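You operate a simulated robot arm through the tools that you are given. There is no shell and no other tool.

The job below is to be done with a simulated two-armed robot. You get a single attempt, and the scene is never put back.

Task
Shrink the loose side of the sleeve on the bar with the blower.
Fine: half a turn of the holder faces it to the blower; the dial stays at LOW; end with the blower off and parked and the holder turned back.

It is judged by the outcome, as a careful person would: the job done as asked, and still so three seconds after it is handed in. It fails if anything else is knocked over, pushed out of place, dropped, spilled or broken.

Robot
Two 7-joint arms with two-finger grippers on one trunk that stands fixed in place. Base frame: the origin is at the foot of the trunk, x ahead of it, y to its left, z up; the work surface is at about z = 0.86. Readings come in m, degrees, newtons and seconds.
The left shoulder is at [0.07, 0.139, 1.305], the right one opposite. With the tool pointing down near the work surface each hand reaches from about 0.44 to 0.74 m from the base axis, measured 20 degrees to its own side. Payload 3.43 kg a hand.
The TCP of each hand is the grasp point between the finger pads, 0.03 m short of the fingertips. In the tool frame z runs along the fingers and y along their closing line. The gripper opens to 0.104 m; its body begins 0.057 m behind the TCP.
Orientation is told as [roll, pitch, yaw] about the base's x, y, z axes, in that order, counted from this pose: with the fingers straight down and closing along the base's y, the tool's x points along the base's -x, its y along +y and its z along -z.

Tools
- The arms move only by the tool play_rows. It takes "left_commands", "right_commands" or both (then of equal length, played together; a hand with none holds still); each is a list of rows, each an object of numbers (a shift or turn left out is 0, a gripper value left out holds the last): "x", "y", "z": the shift along the tool's x, y, z in units of 300 mm (1.0 is 300 mm); "ax", "ay", "az": the turn, a rotation vector about the tool's x, y, z in units of 90 degrees (1.0 is 90 degrees); "jaw": the closure, from 0 (fully open) to 1 (shut). In form: [{"x": .., "y": .., "z": .., "ax": .., "ay": .., "az": .., "jaw": ..}, ...]. A call has 1 to 20 rows; each row is the pose to reach, as a shift and turn from the pose commanded when the call began, along the tool's axes at that moment. A call with a number of a shift or a turn outside -1 to 1 is refused whole. Each row takes 0.2 s and may step no farther than 0.05 m and 8.6 degrees from the row before; otherwise, or with a gripper value out of range, the whole call is refused. A pose out of reach is approached as far as the arm can. The call stops where the force on the tool passes 40 N (or 10 N more than at its start, if that is more) or the arm is blocked; 0.2 s more then pass. The fingers move at their own pace (about 0.045 m/s each) and stop on an object; they squeeze with about 39 N. The grip force told is the motor's: it shows also when the fingers shut on nothing. Time passes only in rows, and 0.2 s behind the last, so rows that repeat a pose let the fingers close. The reply holds the time, the measured pose of the TCP, the force on the tool along the base axes, the opening and the grip force, in the units named above and with some noise, with the torque about the TCP (base axes, N m) and any sound that the robot's microphone picked up.
- Cameras (640 x 400 px; columns grow to the right, rows downward): "scene" is now at [0.1285, -0.035, 1.5255]; the picture's right is [-0.42, -0.91, -0.00], its down [-0.60, 0.28, -0.75] and it looks along [0.68, -0.32, -0.66] (base axes); focal length 318 px, centre (320, 200). "left" rides on the left gripper at [0.067, -0.018, -0.09] in its tool frame; the picture's right is [0.25, 0.97, 0.00], its down [-0.73, 0.19, -0.66] and it looks along [-0.64, 0.17, 0.75] (tool axes); focal length 218 px, centre (320, 200). "right" rides on the right gripper at [0.067, 0.018, -0.09] in its tool frame; the picture's right is [-0.25, 0.97, 0.00], its down [-0.73, -0.19, -0.66] and it looks along [-0.64, -0.17, 0.75] (tool axes); focal length 218 px, centre (320, 200). There is no depth. A picture from a camera that has moved, and an enlarged one, comes with that camera's place and axes in the base frame and with its lens.
- get_image(camera): a new picture of that camera. It takes no simulated time.
- lift_body(by): slides the trunk up (or, below 0, down) by that many m; the arms and the scene camera ride with it, the base frame stays. It gives what a move gives, with no picture.
- pan_tilt(pan, tilt): turns the head with the scene camera to pan (to the left, within 86 degrees either way) and tilt (down, from -29 to 69), counted from straight ahead of the robot. It gives what a move gives.
- close_up(camera, box): a new picture of the part [left, top, right, bottom] of that camera's present view, enlarged. It takes no simulated time.
- close_job(): hands the job in; it is judged then, once.

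Nothing tells you positions but the pictures and the camera data. Unless the task says otherwise, let go and move clear before handing in.

The tools are called after "Request:" as name(argument=value, ...) on one line, values as JSON. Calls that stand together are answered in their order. play_rows: Moves the arms, as the interface text tells. Its arguments: {"type":"object","properties":{"left_commands":{"type":"array","items":{"type":"object","properties":{"x":{"type":"number"},"y":{"type":"number"},"z":{"type":"number"},"ax":{"type":"number"},"ay":{"type":"number"},"az":{"type":"number"},"jaw":{"type":"number"}}}},"right_commands":{"type":"array","items":{"type":"object","properties":{"x":{"type":"number"},"y":{"type":"number"},"z":{"type":"number"},"ax":{"type":"number"},"ay":{"type":"number"},"az":{"type":"number"},"jaw":{"type":"number"}}}}},"required":[]} The other tools are called the same way: lift_body (by) moves the trunk up or down; pan_tilt (pan, tilt) turns the head that bears the scene camera; get_image (camera) takes a picture; close_up (camera, box) takes an enlarged picture of a part of a camera's view; close_job () hands the job in.

At the start:

```text
t: 0.0
left_tool_pos: [0.441, -0.0582, 1.2811]
left_tool_rot: [0.0, 0.1, 0.0]
left_force: [-0.2, 0.2, 0.1]
left_torque: [0.01, 0.02, 0.0]
left_finger_gap: 0.1042
left_finger_force: 0.0
right_tool_pos: [0.3472, -0.443, 1.1975]
right_tool_rot: [0.1, 0.0, 0.0]
right_force: [-0.1, 0.3, 0.3]
right_torque: [-0.06, -0.03, 0.01]
right_finger_gap: 0.104
right_finger_force: 0.1
trunk travel left (down, up): [-0.8, 0.14]
head pan, tilt (commanded): [-25.0, 41.3]
```

scene: 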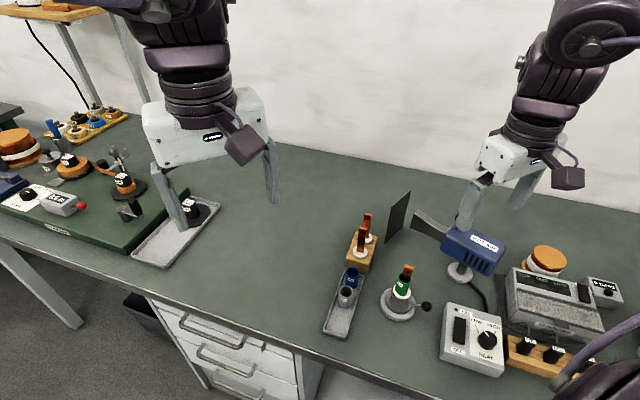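
right: 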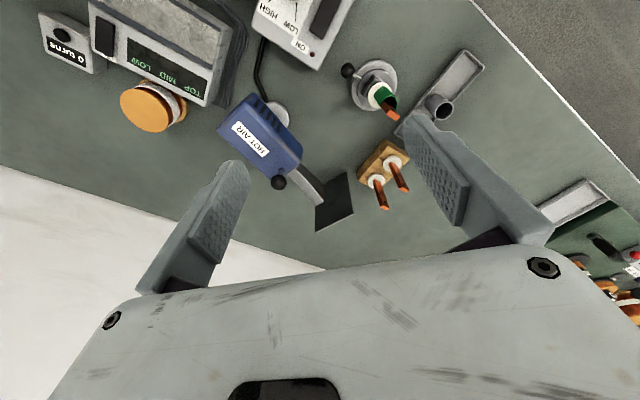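
left: 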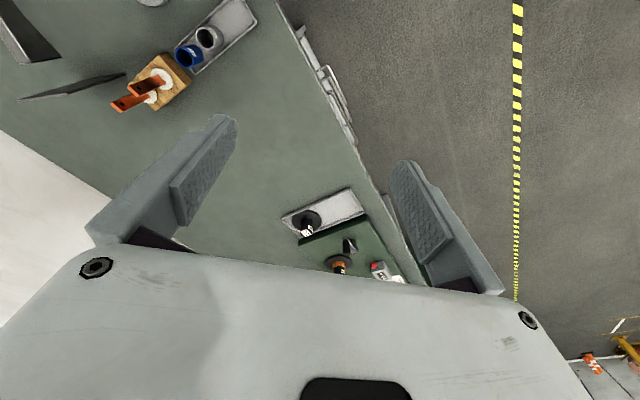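

I see a hot-air blower on a stand, a control box with a switch and dial, and a round holder with a bar and green sleeve. I'll take enlarged pictures before moving.

Request:
close_up(camera="scene", box=[310, 180, 530, 390])

Request:
close_up(camera="scene", box=[430, 220, 640, 400])

Request:
close_up(camera="right", box=[200, 0, 500, 240])

Request:
close_up(camera="scene", box=[0, 80, 220, 280])

```text
1.90 times, centred on (420, 285) of scene
camera zoom: at [0.1285, -0.035, 1.5255], right [-0.42, -0.91, 0.0], down [-0.6, 0.28, -0.75], along [0.68, -0.32, -0.66], focal length 607 px, centre (130, 38)
```

zoom: 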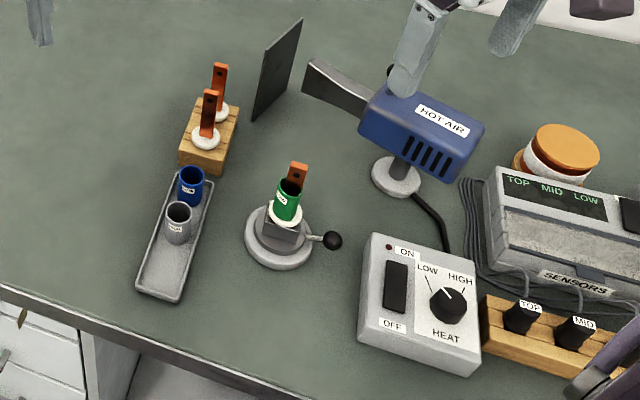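

```text
2.22 times, centred on (535, 310) of scene
camera zoom: at [0.1285, -0.035, 1.5255], right [-0.42, -0.91, 0.0], down [-0.6, 0.28, -0.75], along [0.68, -0.32, -0.66], focal length 708 px, centre (-158, -44)
```

zoom: 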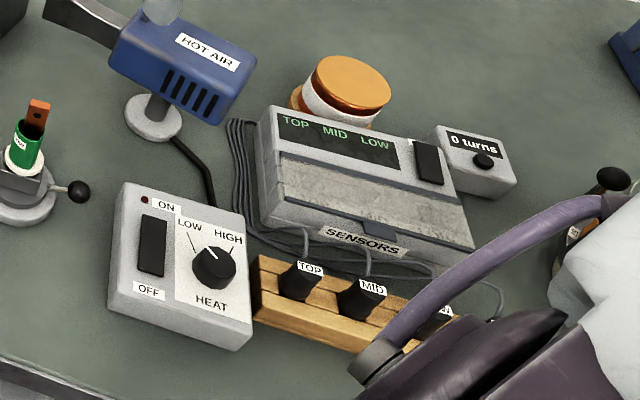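

```text
1.67 times, centred on (350, 120) of right
camera zoom: at [0.2807, -0.4248, 1.2868], right [0.25, 0.97, 0.0], down [0.73, -0.19, 0.66], along [0.64, -0.17, -0.75], focal length 364 px, centre (270, 333)
```

zoom: 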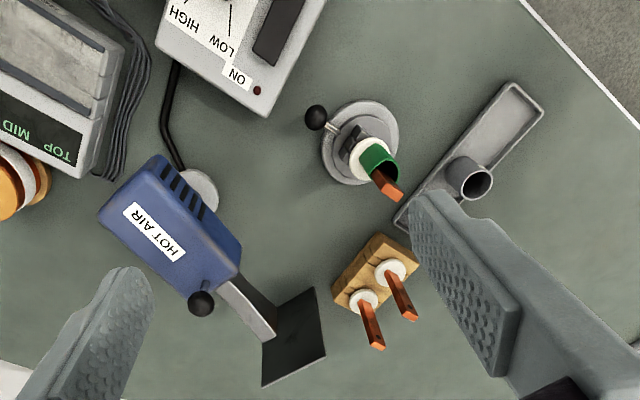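

```text
2.00 times, centred on (110, 180) of scene
camera zoom: at [0.1285, -0.035, 1.5255], right [-0.42, -0.91, 0.0], down [-0.6, 0.28, -0.75], along [0.68, -0.32, -0.66], focal length 637 px, centre (740, 240)
```

zoom: 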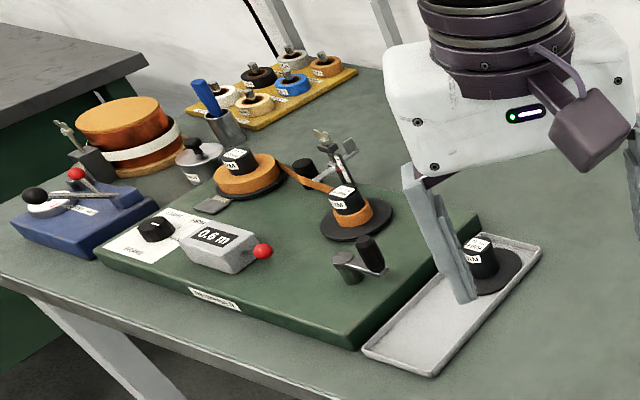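

The holder sits near (0.40, -0.36), with its lever ball near (0.36, -0.40). The blower pivot is near (0.41, -0.55), and its nozzle now points at a dark shield. I'll move the right hand aside to uncover the blower.

Request:
play_rows(right_commands=[{"y": -0.16}, {"y": -0.32}, {"y": -0.48}, {"y": -0.64}, {"y": -0.8}])

Request:
pan_tilt(pan=-50, tilt=45)

Request:
get_image(camera="scene")

Request:
get_image(camera="right")

```text
t: 1.2
left_tool_pos: [0.4427, -0.0592, 1.281]
left_tool_rot: [0.0, 0.1, -0.1]
left_force: [0.5, -0.6, -0.3]
left_torque: [0.02, 0.02, -0.02]
left_finger_gap: 0.1039
left_finger_force: 0.1
right_tool_pos: [0.3484, -0.6849, 1.1942]
right_tool_rot: [0.1, 0.1, 0.0]
right_force: [0.7, -1.0, 0.6]
right_torque: [0.03, 0.01, 0.01]
right_finger_gap: 0.104
right_finger_force: 0.2
trunk travel left (down, up): [-0.8, 0.14]
head pan, tilt (commanded): [-25.0, 41.3]
```

```text
t: 2.1
left_tool_pos: [0.4408, -0.0568, 1.2807]
left_tool_rot: [0.0, 0.0, 0.0]
left_force: [0.8, 0.9, 0.4]
left_torque: [-0.08, 0.02, -0.01]
left_finger_gap: 0.1041
left_finger_force: 0.1
right_tool_pos: [0.3467, -0.682, 1.1978]
right_tool_rot: [0.0, 0.0, -0.1]
right_force: [-0.1, 0.1, 0.2]
right_torque: [0.0, 0.0, 0.03]
right_finger_gap: 0.1041
right_finger_force: 0.1
trunk travel left (down, up): [-0.8, 0.14]
head pan, tilt (commanded): [-50.0, 45.0]
```

```text
taken
camera scene: at [0.1042, -0.0611, 1.5203], right [-0.77, -0.64, 0.0], down [-0.45, 0.54, -0.71], along [0.46, -0.54, -0.71], focal length 318 px, centre (320, 200)
```

scene: 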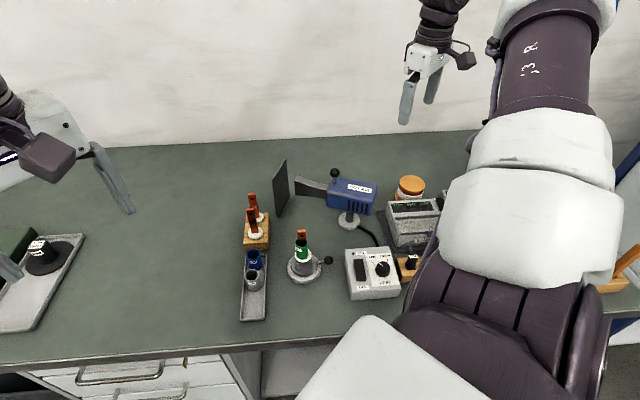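

```text
taken
camera right: at [0.2799, -0.6634, 1.2855], right [0.25, 0.97, 0.0], down [0.73, -0.19, 0.66], along [0.64, -0.17, -0.75], focal length 218 px, centre (320, 200)
```

right: 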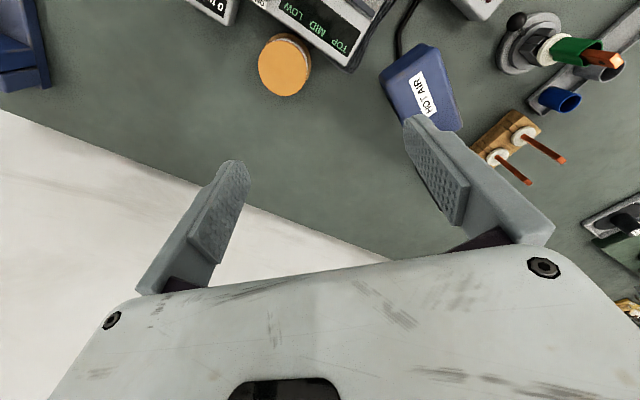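

Request:
close_up(camera="scene", box=[230, 150, 450, 310])

Request:
close_up(camera="scene", box=[270, 150, 390, 230])

Request:
close_up(camera="scene", box=[270, 225, 350, 290])

Request:
close_up(camera="scene", box=[335, 235, 415, 305])

```text
2.50 times, centred on (340, 230) of scene
camera zoom: at [0.1042, -0.0611, 1.5203], right [-0.77, -0.64, 0.0], down [-0.45, 0.54, -0.71], along [0.46, -0.54, -0.71], focal length 796 px, centre (270, 125)
```

zoom: 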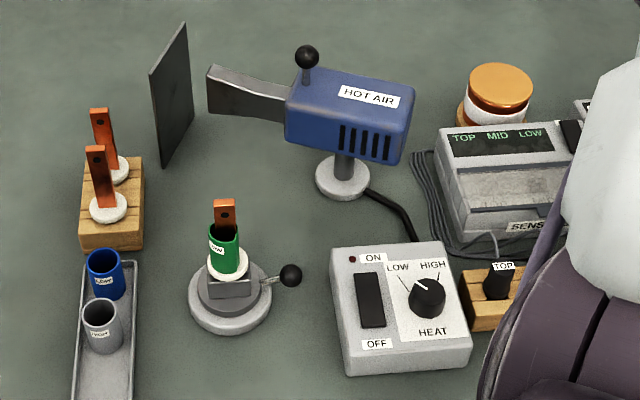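

```text
5.00 times, centred on (330, 190) of scene
camera zoom: at [0.1042, -0.0611, 1.5203], right [-0.77, -0.64, 0.0], down [-0.45, 0.54, -0.71], along [0.46, -0.54, -0.71], focal length 1592 px, centre (270, 250)
```

zoom: 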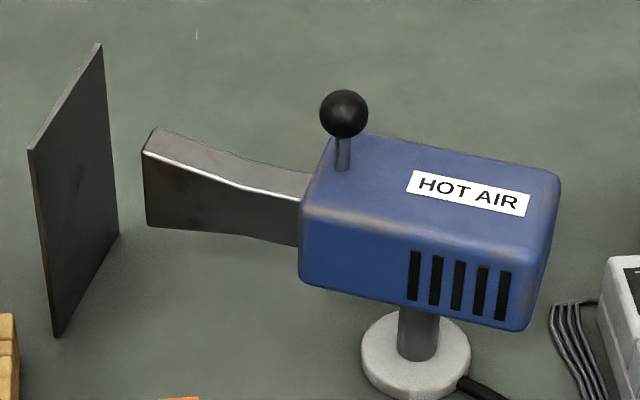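

```text
6.15 times, centred on (310, 258) of scene
camera zoom: at [0.1042, -0.0611, 1.5203], right [-0.77, -0.64, 0.0], down [-0.45, 0.54, -0.71], along [0.46, -0.54, -0.71], focal length 1960 px, centre (382, -154)
```

zoom: 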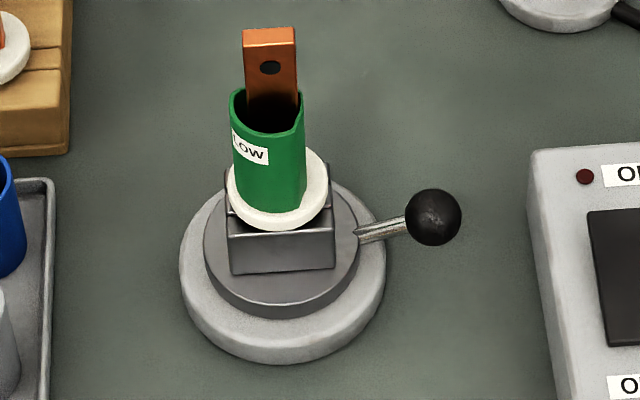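

```text
5.71 times, centred on (375, 270) of scene
camera zoom: at [0.1042, -0.0611, 1.5203], right [-0.77, -0.64, 0.0], down [-0.45, 0.54, -0.71], along [0.46, -0.54, -0.71], focal length 1820 px, centre (6, -200)
```

zoom: 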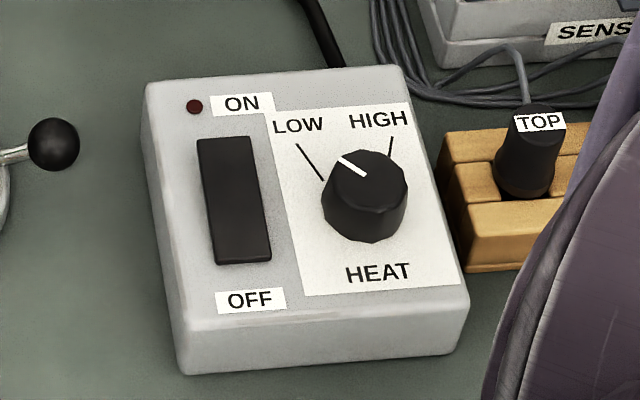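

The blower handle is a ball on a stem at about (0.46, -0.54, 1.02), and the rocker is at about (0.29, -0.42, 0.91). The sleeve's gap looks to be on the side away from the blower. I want to know the gripper's thickness before reaching around the holder.

Request:
close_up(camera="scene", box=[385, 20, 495, 130])

Request:
close_up(camera="scene", box=[0, 60, 160, 220])

Request:
close_up(camera="right", box=[480, 0, 640, 110])

Request:
close_up(camera="left", box=[0, 0, 260, 130])

```text
3.64 times, centred on (440, 75) of scene
camera zoom: at [0.1042, -0.0611, 1.5203], right [-0.77, -0.64, 0.0], down [-0.45, 0.54, -0.71], along [0.46, -0.54, -0.71], focal length 1158 px, centre (-116, 654)
```

zoom: 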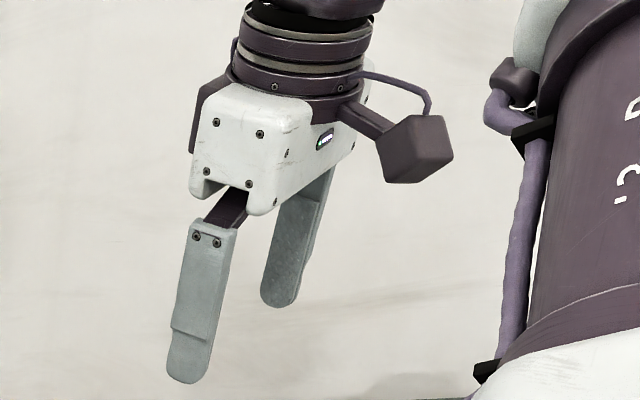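

```text
2.50 times, centred on (80, 140) of scene
camera zoom: at [0.1042, -0.0611, 1.5203], right [-0.77, -0.64, 0.0], down [-0.45, 0.54, -0.71], along [0.46, -0.54, -0.71], focal length 796 px, centre (920, 350)
```

zoom: 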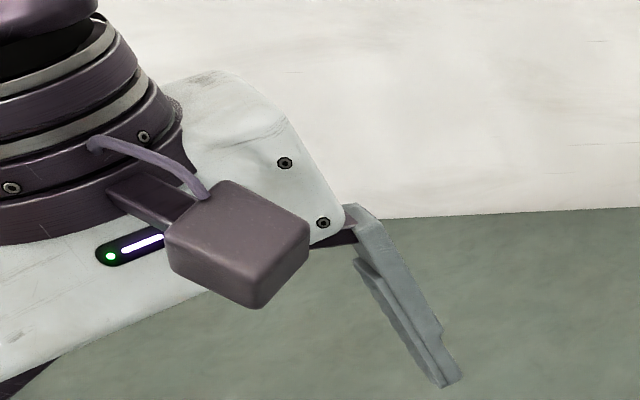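

```text
3.64 times, centred on (560, 55) of right
camera zoom: at [0.2799, -0.6634, 1.2855], right [0.25, 0.97, 0.0], down [0.73, -0.19, 0.66], along [0.64, -0.17, -0.75], focal length 794 px, centre (-553, 727)
```

zoom: 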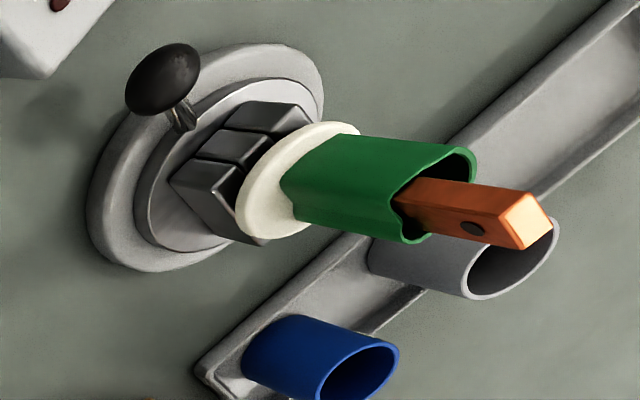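

```text
2.46 times, centred on (130, 65) of left
camera zoom: at [0.3732, -0.0735, 1.37], right [-0.25, 0.97, 0.0], down [0.73, 0.19, 0.66], along [0.64, 0.17, -0.75], focal length 537 px, centre (788, 532)
```

zoom: 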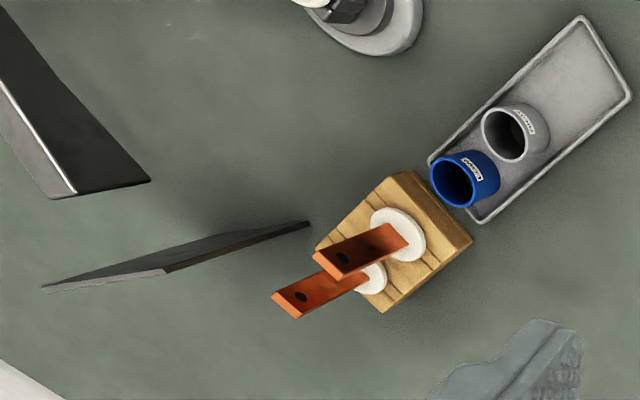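

The gripper is about 0.066 m thick and its camera sits on the tool +x side, so I'll keep +x facing away from the bar. I'll move above the lever ball with yaw 49 degrees, then dry-run the half-turn yaw range in free air.

Request:
play_rows(right_commands=[{"x": -0.009, "y": 0.135, "az": -0.078}, {"x": -0.017, "y": 0.27, "az": -0.155}, {"x": -0.026, "y": 0.404, "az": -0.233}, {"x": -0.034, "y": 0.539, "az": -0.311}, {"x": -0.043, "y": 0.674, "az": -0.389}, {"x": -0.051, "y": 0.808, "az": -0.466}, {"x": -0.06, "y": 0.943, "az": -0.544}])

Request:
get_image(camera="right")

Request:
get_image(camera="scene")

```text
t: 3.7
left_tool_pos: [0.4405, -0.0558, 1.2809]
left_tool_rot: [0.0, 0.1, 0.0]
left_force: [-0.1, 0.7, -0.2]
left_torque: [-0.01, -0.03, -0.05]
left_finger_gap: 0.1042
left_finger_force: 0.0
right_tool_pos: [0.3678, -0.3991, 1.197]
right_tool_rot: [0.0, 0.0, 49.0]
right_force: [0.5, -0.3, 0.5]
right_torque: [-0.01, -0.03, 0.02]
right_finger_gap: 0.1041
right_finger_force: 0.1
trunk travel left (down, up): [-0.8, 0.14]
head pan, tilt (commanded): [-50.0, 45.0]
```

```text
taken
camera right: at [0.3103, -0.437, 1.2857], right [-0.56, 0.83, 0.0], down [0.62, 0.43, 0.66], along [0.54, 0.37, -0.75], focal length 218 px, centre (320, 200)
```

right: 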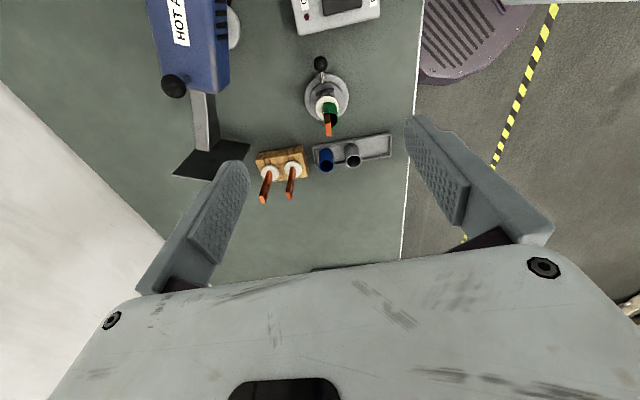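

```text
taken
camera scene: at [0.1051, -0.0595, 1.5202], right [-0.77, -0.64, 0.0], down [-0.45, 0.54, -0.71], along [0.45, -0.54, -0.71], focal length 318 px, centre (320, 200)
```

scene: 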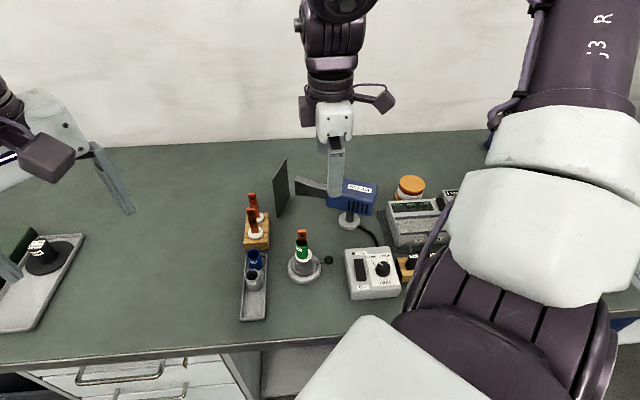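

The hand is above the lever ball. An enlarged view of the holder and blower will let me refine the positions.

Request:
close_up(camera="right", box=[260, 40, 400, 180])

Request:
close_up(camera="right", box=[130, 0, 290, 190])

```text
2.86 times, centred on (330, 110) of right
camera zoom: at [0.3103, -0.437, 1.2857], right [-0.56, 0.83, 0.0], down [0.62, 0.43, 0.66], along [0.54, 0.37, -0.75], focal length 624 px, centre (291, 457)
```

zoom: 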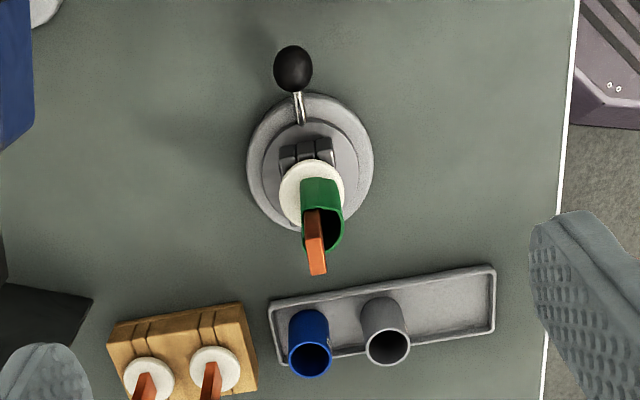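

```text
2.11 times, centred on (210, 95) of right
camera zoom: at [0.3103, -0.437, 1.2857], right [-0.56, 0.83, 0.0], down [0.62, 0.43, 0.66], along [0.54, 0.37, -0.75], focal length 460 px, centre (552, 421)
```

zoom: 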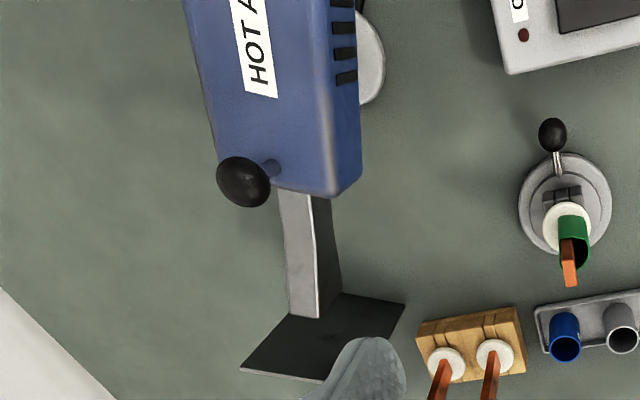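

The gap in the sleeve faces roughly +y and toward the robot. To read that direction and the pivot places better, I'll tilt the hand so its camera looks straight down on the holder.

Request:
play_rows(right_commands=[{"x": -0.038, "z": 0.0, "ay": 0.09}, {"x": -0.076, "z": 0.0, "ay": 0.18}, {"x": -0.114, "z": 0.0, "ay": 0.27}, {"x": -0.152, "z": 0.0, "ay": 0.36}, {"x": -0.19, "z": 0.0, "ay": 0.45}])

Request:
get_image(camera="right")

```text
t: 4.9
left_tool_pos: [0.4418, -0.0574, 1.2799]
left_tool_rot: [0.0, 0.0, 0.0]
left_force: [-0.5, -0.3, 0.0]
left_torque: [0.01, 0.01, -0.01]
left_finger_gap: 0.1043
left_finger_force: 0.0
right_tool_pos: [0.3297, -0.4086, 1.1456]
right_tool_rot: [0.0, 39.2, 48.8]
right_force: [0.4, 0.1, -0.8]
right_torque: [-0.04, -0.01, 0.0]
right_finger_gap: 0.104
right_finger_force: 0.1
right hand out of reach, approached as far as the arm can: row 4, 5
trunk travel left (down, up): [-0.8, 0.14]
head pan, tilt (commanded): [-50.0, 45.0]
```

```text
taken
camera right: at [0.3193, -0.3929, 1.2566], right [-0.6, 0.78, -0.16], down [0.79, 0.61, 0.05], along [0.14, -0.1, -0.99], focal length 218 px, centre (320, 200)
```

right: 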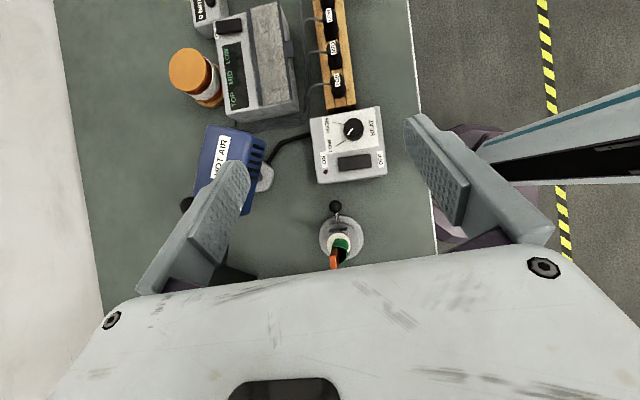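

Request:
close_up(camera="right", box=[270, 180, 410, 280])

Request:
close_up(camera="right", box=[160, 60, 420, 270])

```text
4.00 times, centred on (340, 230) of right
camera zoom: at [0.3193, -0.3929, 1.2566], right [-0.6, 0.78, -0.16], down [0.79, 0.61, 0.05], along [0.14, -0.1, -0.99], focal length 873 px, centre (240, 80)
```

zoom: 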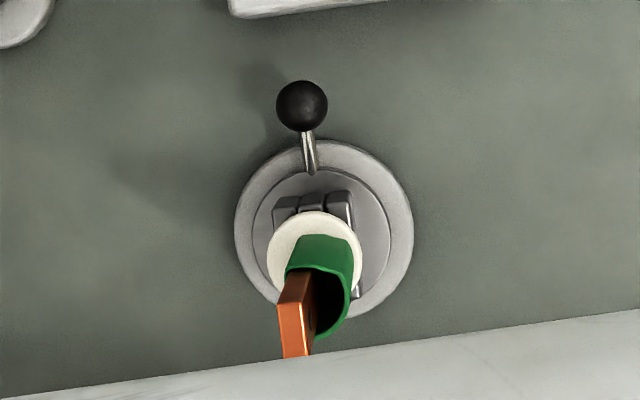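

```text
1.90 times, centred on (290, 165) of right
camera zoom: at [0.3193, -0.3929, 1.2566], right [-0.6, 0.78, -0.16], down [0.79, 0.61, 0.05], along [0.14, -0.1, -0.99], focal length 416 px, centre (377, 267)
```

zoom: 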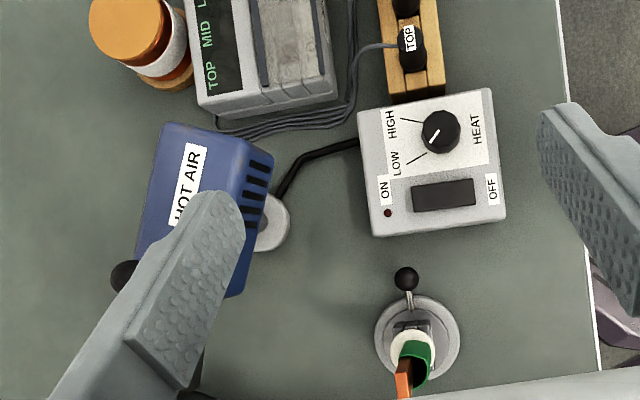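

The lever points at -135 degrees, with the holder axis at about (0.403, -0.360), the ball at (0.363, -0.402), and the blower pivot at (0.409, -0.549). The loose side is 90 degrees clockwise from the lever. I'll straighten the hand and then lean it slightly outward.

Request:
play_rows(right_commands=[{"ay": -0.075}, {"ay": -0.15}, {"ay": -0.225}, {"ay": -0.3}, {"ay": -0.375}, {"ay": -0.45}, {"ay": -0.533}, {"ay": -0.616}])

```text
t: 6.7
left_tool_pos: [0.4398, -0.0597, 1.2813]
left_tool_rot: [0.0, -0.1, 0.0]
left_force: [-0.7, -0.5, -0.6]
left_torque: [0.03, -0.05, 0.01]
left_finger_gap: 0.104
left_finger_force: 0.0
right_tool_pos: [0.3275, -0.4098, 1.1458]
right_tool_rot: [0.1, -15.1, 49.0]
right_force: [-0.2, -0.2, 0.0]
right_torque: [-0.01, -0.01, 0.02]
right_finger_gap: 0.1041
right_finger_force: 0.1
trunk travel left (down, up): [-0.8, 0.14]
head pan, tilt (commanded): [-50.0, 45.0]
```

The hand now leans outward at yaw 49 degrees. I'll place it 0.065 m out from the holder axis, still high, and then dry-run the clockwise arc.

Request:
play_rows(right_commands=[{"x": -0.034, "y": -0.032, "z": 0.009, "ax": 0.006, "az": 0.021}, {"x": -0.068, "y": -0.065, "z": 0.018, "ax": 0.0115, "az": 0.043}])

Request:
play_rows(right_commands=[{"x": -0.0018, "y": 0.0283, "z": 0.0005, "ax": 0.0216, "az": 0.0805}, {"x": -0.0071, "y": 0.0561, "z": 0.0019, "ax": 0.0432, "az": 0.161}, {"x": -0.0159, "y": 0.0829, "z": 0.0043, "ax": 0.0648, "az": 0.2415}, {"x": -0.028, "y": 0.1083, "z": 0.0075, "ax": 0.0863, "az": 0.322}, {"x": -0.0432, "y": 0.1319, "z": 0.0116, "ax": 0.1079, "az": 0.4025}, {"x": -0.0613, "y": 0.1532, "z": 0.0164, "ax": 0.1295, "az": 0.483}, {"x": -0.0819, "y": 0.1719, "z": 0.0219, "ax": 0.1511, "az": 0.5635}, {"x": -0.1047, "y": 0.1876, "z": 0.0281, "ax": 0.1727, "az": 0.644}])

Request:
get_image(camera="scene")

```text
t: 7.3
left_tool_pos: [0.4409, -0.0573, 1.2804]
left_tool_rot: [-0.1, -0.1, 0.0]
left_force: [1.1, -0.5, 0.4]
left_torque: [-0.01, -0.01, -0.02]
left_finger_gap: 0.104
left_finger_force: 0.0
right_tool_pos: [0.3592, -0.4051, 1.1456]
right_tool_rot: [0.1, -15.0, 44.8]
right_force: [-0.5, 0.3, 0.0]
right_torque: [-0.01, 0.01, 0.01]
right_finger_gap: 0.104
right_finger_force: 0.0
trunk travel left (down, up): [-0.8, 0.14]
head pan, tilt (commanded): [-50.0, 45.0]
```

```text
t: 9.1
left_tool_pos: [0.4389, -0.0596, 1.2806]
left_tool_rot: [0.1, -0.1, -0.1]
left_force: [0.4, -1.0, -0.6]
left_torque: [0.05, -0.06, -0.02]
left_finger_gap: 0.1038
left_finger_force: 0.1
right_tool_pos: [0.3537, -0.3475, 1.1452]
right_tool_rot: [0.1, -14.8, -15.3]
right_force: [-0.1, 0.4, 0.5]
right_torque: [0.04, -0.03, 0.01]
right_finger_gap: 0.1042
right_finger_force: 0.1
right hand out of reach, approached as far as the arm can: row 6, 7, 8
trunk travel left (down, up): [-0.8, 0.14]
head pan, tilt (commanded): [-50.0, 45.0]
```

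```text
taken
camera scene: at [0.1029, -0.0641, 1.5202], right [-0.77, -0.64, 0.0], down [-0.45, 0.54, -0.71], along [0.45, -0.54, -0.71], focal length 318 px, centre (320, 200)
```

scene: 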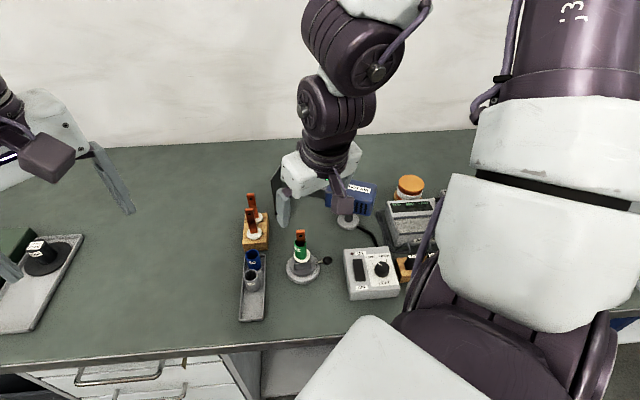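

The right arm is too close to the robot for the near side of the lever arc, but the left arm should suit it well. I'll clear the right hand away to the right and straighten it.

Request:
play_rows(right_commands=[{"x": -0.0376, "y": -0.124, "z": -0.0136, "ay": 0.0208}, {"x": -0.0752, "y": -0.2475, "z": -0.0273, "ay": 0.0417}, {"x": -0.1128, "y": -0.371, "z": -0.0409, "ay": 0.0625}, {"x": -0.1504, "y": -0.495, "z": -0.0545, "ay": 0.0833}, {"x": -0.188, "y": -0.619, "z": -0.0681, "ay": 0.1042}, {"x": -0.2256, "y": -0.7425, "z": -0.0818, "ay": 0.125}, {"x": -0.263, "y": -0.866, "z": -0.0954, "ay": 0.1458}, {"x": -0.3007, "y": -0.99, "z": -0.109, "ay": 0.1667}])

```text
t: 10.9
left_tool_pos: [0.4418, -0.0582, 1.2806]
left_tool_rot: [0.0, 0.1, 0.0]
left_force: [1.1, -0.1, 0.3]
left_torque: [-0.01, 0.0, -0.03]
left_finger_gap: 0.1042
left_finger_force: 0.0
right_tool_pos: [0.354, -0.6533, 1.1987]
right_tool_rot: [0.1, 0.2, -15.1]
right_force: [0.4, -0.8, -0.5]
right_torque: [0.02, 0.0, -0.01]
right_finger_gap: 0.1041
right_finger_force: 0.2
trunk travel left (down, up): [-0.8, 0.14]
head pan, tilt (commanded): [-50.0, 45.0]
```

Request:
pan_tilt(pan=-60, tilt=25)

Request:
get_image(camera="scene")

Request:
get_image(camera="left")

```text
t: 11.7
left_tool_pos: [0.4414, -0.0565, 1.281]
left_tool_rot: [0.0, 0.0, -0.1]
left_force: [-0.2, 0.4, 0.0]
left_torque: [0.0, 0.01, -0.02]
left_finger_gap: 0.1041
left_finger_force: 0.0
right_tool_pos: [0.353, -0.652, 1.2014]
right_tool_rot: [0.0, 0.1, -15.1]
right_force: [-0.4, -0.3, -0.1]
right_torque: [-0.01, 0.0, -0.01]
right_finger_gap: 0.1041
right_finger_force: 0.1
trunk travel left (down, up): [-0.8, 0.14]
head pan, tilt (commanded): [-60.0, 25.0]
```

```text
taken
camera scene: at [0.0982, -0.0789, 1.5507], right [-0.87, -0.5, 0.0], down [-0.21, 0.37, -0.91], along [0.45, -0.78, -0.42], focal length 318 px, centre (320, 200)
```

scene: 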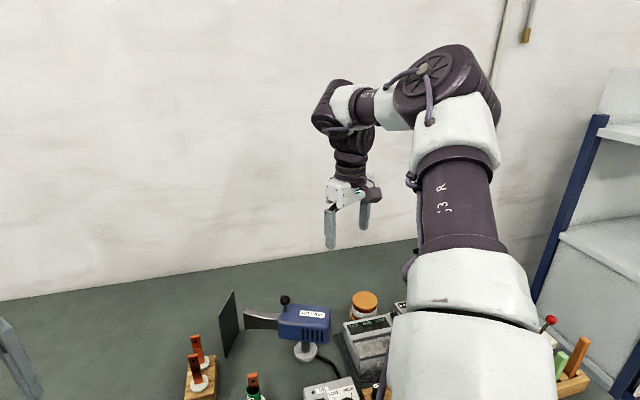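

```text
taken
camera left: at [0.3735, -0.0738, 1.3699], right [-0.25, 0.97, 0.0], down [0.73, 0.19, 0.66], along [0.64, 0.17, -0.75], focal length 218 px, centre (320, 200)
```

left: 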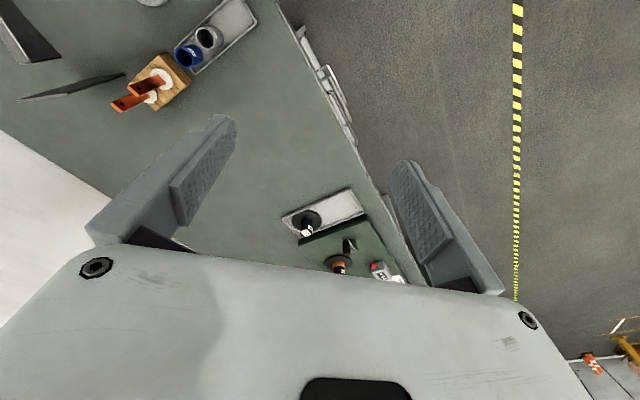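

The right arm's elbow is raised well to the right, so the left hand has room. I'll bring the left hand over in stages, checking as I go.

Request:
play_rows(left_commands=[{"y": -0.111, "az": 0.075}, {"y": -0.222, "az": 0.15}, {"y": -0.333, "az": 0.225}, {"y": -0.444, "az": 0.3}, {"y": -0.555, "az": 0.375}, {"y": -0.667, "az": 0.45}])

Request:
get_image(camera="scene")

Request:
get_image(camera="left")

```text
t: 13.1
left_tool_pos: [0.4077, -0.1644, 1.3192]
left_tool_rot: [-3.1, -2.3, -38.6]
left_force: [-0.6, 0.7, -0.2]
left_torque: [0.0, -0.03, 0.01]
left_finger_gap: 0.1038
left_finger_force: 0.1
left hand out of reach, approached as far as the arm can: row 4, 5, 6
right_tool_pos: [0.351, -0.6532, 1.2007]
right_tool_rot: [0.0, 0.1, -15.2]
right_force: [-0.5, -0.9, 0.4]
right_torque: [-0.01, -0.01, 0.04]
right_finger_gap: 0.1042
right_finger_force: 0.0
trunk travel left (down, up): [-0.8, 0.14]
head pan, tilt (commanded): [-60.0, 25.0]
```

```text
taken
camera scene: at [0.0956, -0.0799, 1.5509], right [-0.87, -0.5, 0.0], down [-0.21, 0.37, -0.91], along [0.45, -0.78, -0.42], focal length 318 px, centre (320, 200)
```

scene: 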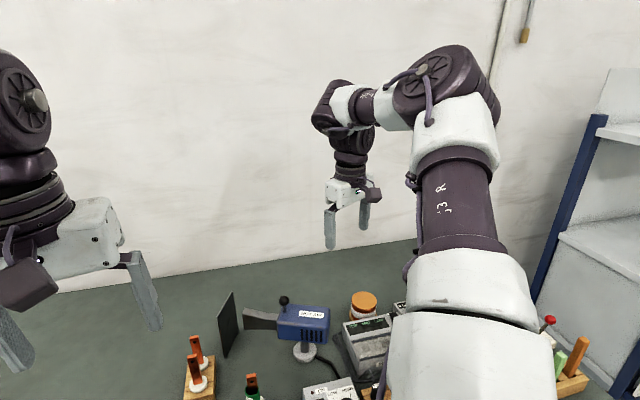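

```text
taken
camera left: at [0.3446, -0.1297, 1.4052], right [0.41, 0.91, -0.06], down [0.69, -0.26, 0.67], along [0.6, -0.32, -0.74], focal length 218 px, centre (320, 200)
```

left: 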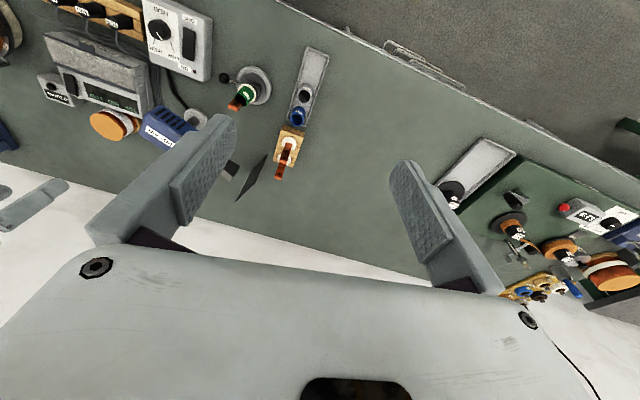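

I turned the wrong way there (yaw went to -39), and the left arm ran short of reach at this height. I'll check whether lower down it gets further across.

Request:
play_rows(left_commands=[{"x": -0.052, "y": -0.065, "z": 0.1}, {"x": -0.104, "y": -0.13, "z": 0.2}, {"x": -0.156, "y": -0.195, "z": 0.3}, {"x": -0.208, "y": -0.26, "z": 0.4}])

```text
t: 14.3
left_tool_pos: [0.3693, -0.1671, 1.2595]
left_tool_rot: [-2.9, -2.5, -38.2]
left_force: [0.7, 0.6, 0.4]
left_torque: [0.01, -0.03, 0.0]
left_finger_gap: 0.104
left_finger_force: 0.1
left hand out of reach, approached as far as the arm can: row 1, 2, 3, 4
right_tool_pos: [0.3533, -0.652, 1.2005]
right_tool_rot: [0.0, -0.1, -15.0]
right_force: [-0.3, -0.5, -0.3]
right_torque: [-0.01, -0.03, -0.01]
right_finger_gap: 0.1041
right_finger_force: 0.1
trunk travel left (down, up): [-0.8, 0.14]
head pan, tilt (commanded): [-60.0, 25.0]
stopped in row 4 (left hand): the arm was blocked; the commanded pose is now the measured one
```

The left arm can't cross over far enough, so I'll send it back. I'll raise the trunk to loosen the right arm's near-side limit and use the right hand after all.

Request:
play_rows(left_commands=[{"x": 0.037, "y": 0.091, "az": -0.07}, {"x": 0.074, "y": 0.182, "az": -0.14}, {"x": 0.111, "y": 0.273, "az": -0.21}, {"x": 0.149, "y": 0.365, "az": -0.28}, {"x": 0.186, "y": 0.456, "az": -0.35}, {"x": 0.223, "y": 0.547, "az": -0.42}])

Request:
lift_body(by=0.14)

```text
t: 15.7
left_tool_pos: [0.4172, 0.0061, 1.2458]
left_tool_rot: [-3.6, -0.1, -0.7]
left_force: [0.8, 0.4, -0.1]
left_torque: [-0.03, -0.03, 0.0]
left_finger_gap: 0.1041
left_finger_force: 0.2
right_tool_pos: [0.3543, -0.6504, 1.2009]
right_tool_rot: [-0.1, 0.1, -15.1]
right_force: [-0.1, -0.3, 0.4]
right_torque: [-0.06, 0.04, -0.01]
right_finger_gap: 0.1043
right_finger_force: 0.0
trunk travel left (down, up): [-0.8, 0.14]
head pan, tilt (commanded): [-60.0, 25.0]
```

```text
t: 17.4
left_tool_pos: [0.4183, 0.0022, 1.3851]
left_tool_rot: [-3.4, -0.1, -0.7]
left_force: [0.8, -0.1, -0.2]
left_torque: [0.03, 0.0, 0.01]
left_finger_gap: 0.1039
left_finger_force: 0.1
right_tool_pos: [0.3532, -0.6517, 1.3396]
right_tool_rot: [0.0, 0.1, -15.0]
right_force: [0.1, -0.6, 0.7]
right_torque: [-0.05, 0.0, 0.0]
right_finger_gap: 0.1038
right_finger_force: 0.0
trunk travel left (down, up): [-0.94, 0.0]
head pan, tilt (commanded): [-60.0, 25.0]
```

Request:
play_rows(right_commands=[{"x": 0.0251, "y": 0.0994, "z": 0.1, "az": -0.0833}, {"x": 0.0502, "y": 0.1988, "z": 0.2, "az": -0.1667}, {"x": 0.0754, "y": 0.2981, "z": 0.3, "az": -0.25}, {"x": 0.1005, "y": 0.3975, "z": 0.4, "az": -0.3333}, {"x": 0.1256, "y": 0.4969, "z": 0.5, "az": -0.4167}, {"x": 0.1508, "y": 0.5963, "z": 0.6, "az": -0.5}, {"x": 0.1759, "y": 0.6956, "z": 0.7, "az": -0.5833}, {"x": 0.201, "y": 0.795, "z": 0.8, "az": -0.6667}])

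Request:
play_rows(right_commands=[{"ay": -0.0833}, {"ay": -0.1667}])

Request:
pan_tilt(pan=-45, tilt=52)

Request:
get_image(camera="scene")

Request:
get_image(camera="right")

```text
t: 19.2
left_tool_pos: [0.4205, 0.0033, 1.3839]
left_tool_rot: [-3.5, -0.1, -0.7]
left_force: [-0.1, 0.0, -0.7]
left_torque: [-0.01, 0.02, 0.01]
left_finger_gap: 0.1039
left_finger_force: 0.1
right_tool_pos: [0.3587, -0.406, 1.0996]
right_tool_rot: [0.0, 0.1, 45.0]
right_force: [0.4, 1.1, 0.2]
right_torque: [-0.06, -0.01, 0.0]
right_finger_gap: 0.1041
right_finger_force: 0.1
trunk travel left (down, up): [-0.94, 0.0]
head pan, tilt (commanded): [-60.0, 25.0]
```

```text
t: 19.8
left_tool_pos: [0.4144, -0.0001, 1.3881]
left_tool_rot: [-3.5, -0.3, -0.7]
left_force: [-0.1, -0.5, -0.6]
left_torque: [0.01, -0.05, -0.01]
left_finger_gap: 0.1041
left_finger_force: 0.1
right_tool_pos: [0.3555, -0.408, 1.1005]
right_tool_rot: [-0.1, -15.2, 45.0]
right_force: [-0.7, -0.4, -0.7]
right_torque: [0.02, -0.05, 0.01]
right_finger_gap: 0.104
right_finger_force: 0.0
trunk travel left (down, up): [-0.94, 0.0]
head pan, tilt (commanded): [-60.0, 25.0]
```

```text
t: 20.7
left_tool_pos: [0.4194, 0.0029, 1.3858]
left_tool_rot: [-3.7, -0.1, -0.7]
left_force: [-0.6, -0.3, -0.2]
left_torque: [-0.02, 0.05, 0.02]
left_finger_gap: 0.1039
left_finger_force: 0.1
right_tool_pos: [0.3578, -0.406, 1.1005]
right_tool_rot: [0.0, -14.9, 44.9]
right_force: [-0.9, 0.7, -0.3]
right_torque: [-0.02, 0.01, 0.01]
right_finger_gap: 0.1041
right_finger_force: 0.1
trunk travel left (down, up): [-0.94, 0.0]
head pan, tilt (commanded): [-45.0, 52.0]
```

```text
taken
camera scene: at [0.1063, -0.0518, 1.6506], right [-0.71, -0.71, 0.0], down [-0.56, 0.56, -0.62], along [0.43, -0.44, -0.79], focal length 318 px, centre (320, 200)
```

scene: 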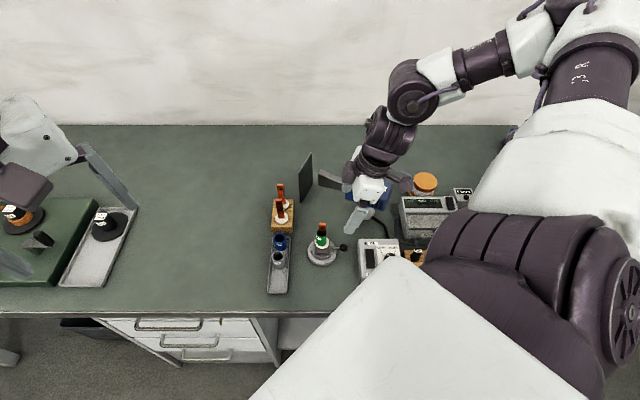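

```text
taken
camera right: at [0.2831, -0.4548, 1.1688], right [-0.51, 0.86, 0.07], down [0.51, 0.24, 0.82], along [0.69, 0.45, -0.57], focal length 218 px, centre (320, 200)
```

right: 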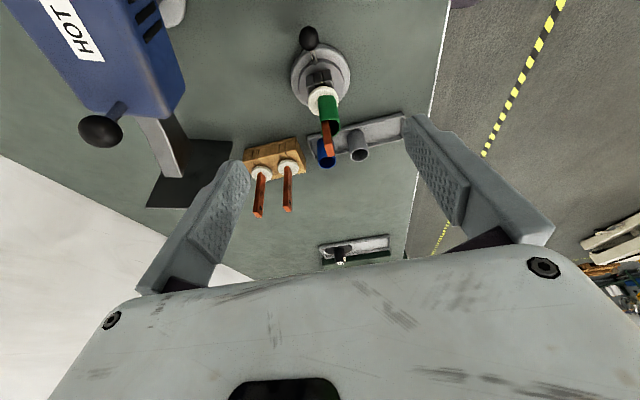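

Request:
play_rows(right_commands=[{"x": -0.0018, "y": 0.0283, "z": 0.0005, "ax": 0.0216, "az": 0.0805}, {"x": -0.0071, "y": 0.0561, "z": 0.0019, "ax": 0.0432, "az": 0.161}, {"x": -0.0159, "y": 0.0829, "z": 0.0043, "ax": 0.0648, "az": 0.2415}, {"x": -0.028, "y": 0.1083, "z": 0.0075, "ax": 0.0863, "az": 0.322}, {"x": -0.0432, "y": 0.1319, "z": 0.0116, "ax": 0.1079, "az": 0.4025}, {"x": -0.0613, "y": 0.1532, "z": 0.0164, "ax": 0.1295, "az": 0.483}, {"x": -0.0819, "y": 0.1719, "z": 0.0219, "ax": 0.1511, "az": 0.5635}, {"x": -0.1047, "y": 0.1876, "z": 0.0281, "ax": 0.1727, "az": 0.644}])

```text
t: 22.5
left_tool_pos: [0.419, 0.0051, 1.3861]
left_tool_rot: [-3.6, -0.2, -0.7]
left_force: [0.0, -0.3, -0.1]
left_torque: [0.0, 0.01, -0.02]
left_finger_gap: 0.1042
left_finger_force: 0.1
right_tool_pos: [0.3406, -0.3421, 1.1004]
right_tool_rot: [-0.2, -14.9, -15.1]
right_force: [-0.7, 0.1, 0.8]
right_torque: [-0.01, 0.0, -0.02]
right_finger_gap: 0.1039
right_finger_force: 0.1
trunk travel left (down, up): [-0.94, 0.0]
head pan, tilt (commanded): [-45.0, 52.0]
```

The raised trunk solves the near-side reach. I'll continue the dry run.

Request:
play_rows(right_commands=[{"x": -0.0018, "y": 0.0283, "z": 0.0005, "ax": 0.0216, "az": 0.0805}, {"x": -0.0071, "y": 0.0561, "z": 0.0019, "ax": 0.0432, "az": 0.161}, {"x": -0.0159, "y": 0.0829, "z": 0.0043, "ax": 0.0648, "az": 0.2415}, {"x": -0.028, "y": 0.1083, "z": 0.0075, "ax": 0.0863, "az": 0.322}, {"x": -0.0432, "y": 0.1319, "z": 0.0116, "ax": 0.1079, "az": 0.4025}, {"x": -0.0613, "y": 0.1532, "z": 0.0164, "ax": 0.1295, "az": 0.483}, {"x": -0.0819, "y": 0.1719, "z": 0.0219, "ax": 0.1511, "az": 0.5635}, {"x": -0.1047, "y": 0.1876, "z": 0.0281, "ax": 0.1727, "az": 0.644}])

```text
t: 24.3
left_tool_pos: [0.4182, 0.0034, 1.3864]
left_tool_rot: [-3.6, -0.1, -0.7]
left_force: [1.0, 0.3, 0.2]
left_torque: [-0.01, 0.0, -0.03]
left_finger_gap: 0.1042
left_finger_force: 0.1
right_tool_pos: [0.2359, -0.4519, 1.1134]
right_tool_rot: [5.9, -18.0, -66.6]
right_force: [-0.5, 0.4, 0.4]
right_torque: [0.01, 0.01, 0.03]
right_finger_gap: 0.1042
right_finger_force: 0.0
right hand out of reach, approached as far as the arm can: row 1, 2, 3, 4, 5, 6, 7, 8
trunk travel left (down, up): [-0.94, 0.0]
head pan, tilt (commanded): [-45.0, 52.0]
```

The right hand runs out of wrist range past yaw -15 when leaning. I'll straighten it up high and test which yaw angles this arm can actually do.

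Request:
play_rows(right_commands=[{"x": -0.064, "y": 0.088, "z": -0.075, "ax": 0.013, "ay": 0.04}, {"x": -0.129, "y": 0.176, "z": -0.15, "ax": 0.026, "ay": 0.08}, {"x": -0.193, "y": 0.265, "z": -0.225, "ax": 0.04, "ay": 0.12}, {"x": -0.258, "y": 0.353, "z": -0.3, "ax": 0.053, "ay": 0.16}, {"x": -0.322, "y": 0.441, "z": -0.375, "ax": 0.066, "ay": 0.2}])

```text
t: 25.5
left_tool_pos: [0.4151, 0.0028, 1.3869]
left_tool_rot: [-3.4, -0.3, -0.8]
left_force: [-0.2, 1.2, 0.8]
left_torque: [-0.02, 0.0, -0.05]
left_finger_gap: 0.1042
left_finger_force: 0.0
right_tool_pos: [0.1726, -0.4881, 1.2008]
right_tool_rot: [1.4, -2.0, -64.6]
right_force: [0.3, 0.9, -0.6]
right_torque: [0.03, -0.01, 0.03]
right_finger_gap: 0.104
right_finger_force: 0.1
right hand out of reach, approached as far as the arm can: row 1, 2, 3, 4, 5
trunk travel left (down, up): [-0.94, 0.0]
head pan, tilt (commanded): [-45.0, 52.0]
```

Request:
play_rows(right_commands=[{"az": -0.09}, {"az": -0.18}, {"az": -0.27}, {"az": -0.36}, {"az": -0.45}, {"az": -0.54}, {"az": -0.63}, {"az": -0.72}, {"az": -0.81}, {"az": -0.9}])

```text
t: 27.7
left_tool_pos: [0.4176, 0.0023, 1.3869]
left_tool_rot: [-3.5, -0.2, -0.7]
left_force: [0.4, 0.0, -0.2]
left_torque: [0.01, 0.0, -0.03]
left_finger_gap: 0.104
left_finger_force: 0.1
right_tool_pos: [0.1746, -0.4909, 1.1991]
right_tool_rot: [-0.1, 0.2, 15.6]
right_force: [-0.5, 1.1, 0.2]
right_torque: [-0.03, 0.03, -0.03]
right_finger_gap: 0.104
right_finger_force: 0.0
trunk travel left (down, up): [-0.94, 0.0]
head pan, tilt (commanded): [-45.0, 52.0]
```

Request:
play_rows(right_commands=[{"x": -0.0872, "y": 0.0026, "z": -0.0186, "az": -0.0919}, {"x": -0.1744, "y": 0.0051, "z": -0.0371, "az": -0.1838}, {"x": -0.2617, "y": 0.0077, "z": -0.0557, "az": -0.2757}, {"x": -0.3489, "y": 0.0102, "z": -0.0742, "az": -0.3676}, {"x": -0.4361, "y": 0.0128, "z": -0.0928, "az": -0.4594}, {"x": -0.5233, "y": 0.0153, "z": -0.1113, "az": -0.5513}, {"x": -0.6106, "y": 0.0179, "z": -0.1299, "az": -0.6432}, {"x": -0.6978, "y": 0.0204, "z": -0.1484, "az": -0.7351}, {"x": -0.785, "y": 0.023, "z": -0.167, "az": -0.827}])

Request:
play_rows(right_commands=[{"az": -0.09}, {"az": -0.18}, {"az": -0.27}, {"az": -0.36}, {"az": -0.45}, {"az": -0.54}, {"az": -0.63}, {"az": -0.72}, {"az": -0.81}, {"az": -0.9}, {"az": -0.99}])

```text
t: 29.7
left_tool_pos: [0.4183, 0.0038, 1.386]
left_tool_rot: [-3.6, -0.1, -0.7]
left_force: [-0.4, -0.4, -0.2]
left_torque: [-0.06, 0.02, 0.0]
left_finger_gap: 0.104
left_finger_force: 0.0
right_tool_pos: [0.4017, -0.4204, 1.247]
right_tool_rot: [0.3, 0.2, 90.0]
right_force: [0.2, 0.8, -0.1]
right_torque: [-0.04, 0.03, 0.03]
right_finger_gap: 0.104
right_finger_force: 0.0
trunk travel left (down, up): [-0.94, 0.0]
head pan, tilt (commanded): [-45.0, 52.0]
```

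```text
t: 32.1
left_tool_pos: [0.4175, 0.0037, 1.3866]
left_tool_rot: [-3.6, -0.2, -0.6]
left_force: [0.1, 0.8, -0.5]
left_torque: [-0.01, -0.03, -0.02]
left_finger_gap: 0.1039
left_finger_force: 0.0
right_tool_pos: [0.3996, -0.4204, 1.2481]
right_tool_rot: [0.0, -0.2, 179.2]
right_force: [0.0, 0.3, 0.1]
right_torque: [-0.01, 0.02, -0.03]
right_finger_gap: 0.1041
right_finger_force: 0.0
trunk travel left (down, up): [-0.94, 0.0]
head pan, tilt (commanded): [-45.0, 52.0]
```

Yaw opens up in the positive direction, to 179 degrees without trouble. So the counter-clockwise lever route suits this arm, and I'll test as far as 225.

Request:
play_rows(right_commands=[{"az": -0.09}, {"az": -0.18}, {"az": -0.27}, {"az": -0.36}, {"az": -0.45}, {"az": -0.51}])

Request:
get_image(camera="scene")

Request:
get_image(camera="right")

```text
t: 33.5
left_tool_pos: [0.4182, 0.0041, 1.387]
left_tool_rot: [-3.7, -0.2, -0.7]
left_force: [0.3, 0.1, 0.1]
left_torque: [0.01, 0.03, 0.03]
left_finger_gap: 0.104
left_finger_force: 0.1
right_tool_pos: [0.399, -0.4204, 1.2479]
right_tool_rot: [-0.1, -0.2, -134.9]
right_force: [0.1, -0.2, 0.3]
right_torque: [-0.03, -0.04, -0.01]
right_finger_gap: 0.1041
right_finger_force: 0.0
trunk travel left (down, up): [-0.94, 0.0]
head pan, tilt (commanded): [-45.0, 52.0]
```

```text
taken
camera scene: at [0.1054, -0.0523, 1.6506], right [-0.71, -0.71, 0.0], down [-0.56, 0.56, -0.62], along [0.44, -0.44, -0.79], focal length 318 px, centre (320, 200)
```

scene: 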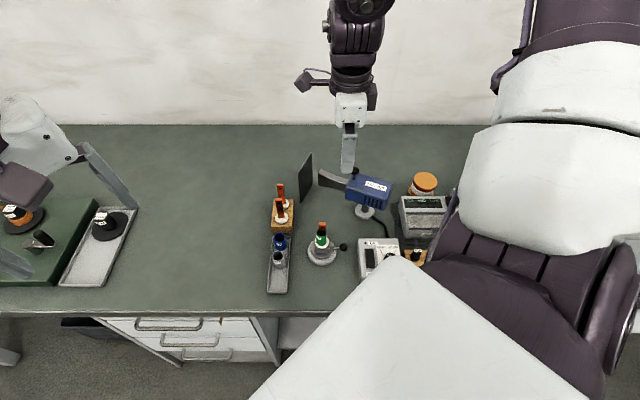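

```text
taken
camera right: at [0.4604, -0.3844, 1.3365], right [0.51, -0.86, 0.0], down [-0.65, -0.38, 0.66], along [-0.57, -0.33, -0.75], focal length 218 px, centre (320, 200)
```

right: 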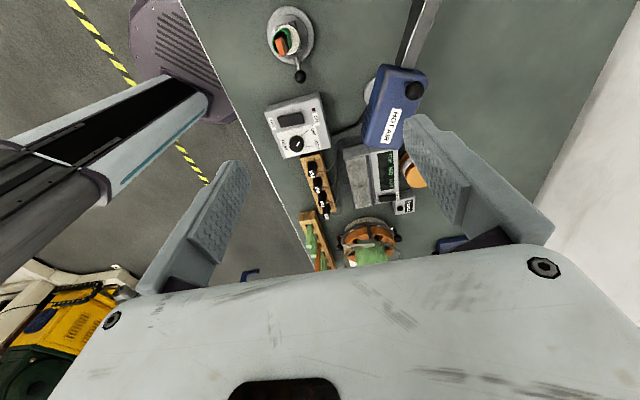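

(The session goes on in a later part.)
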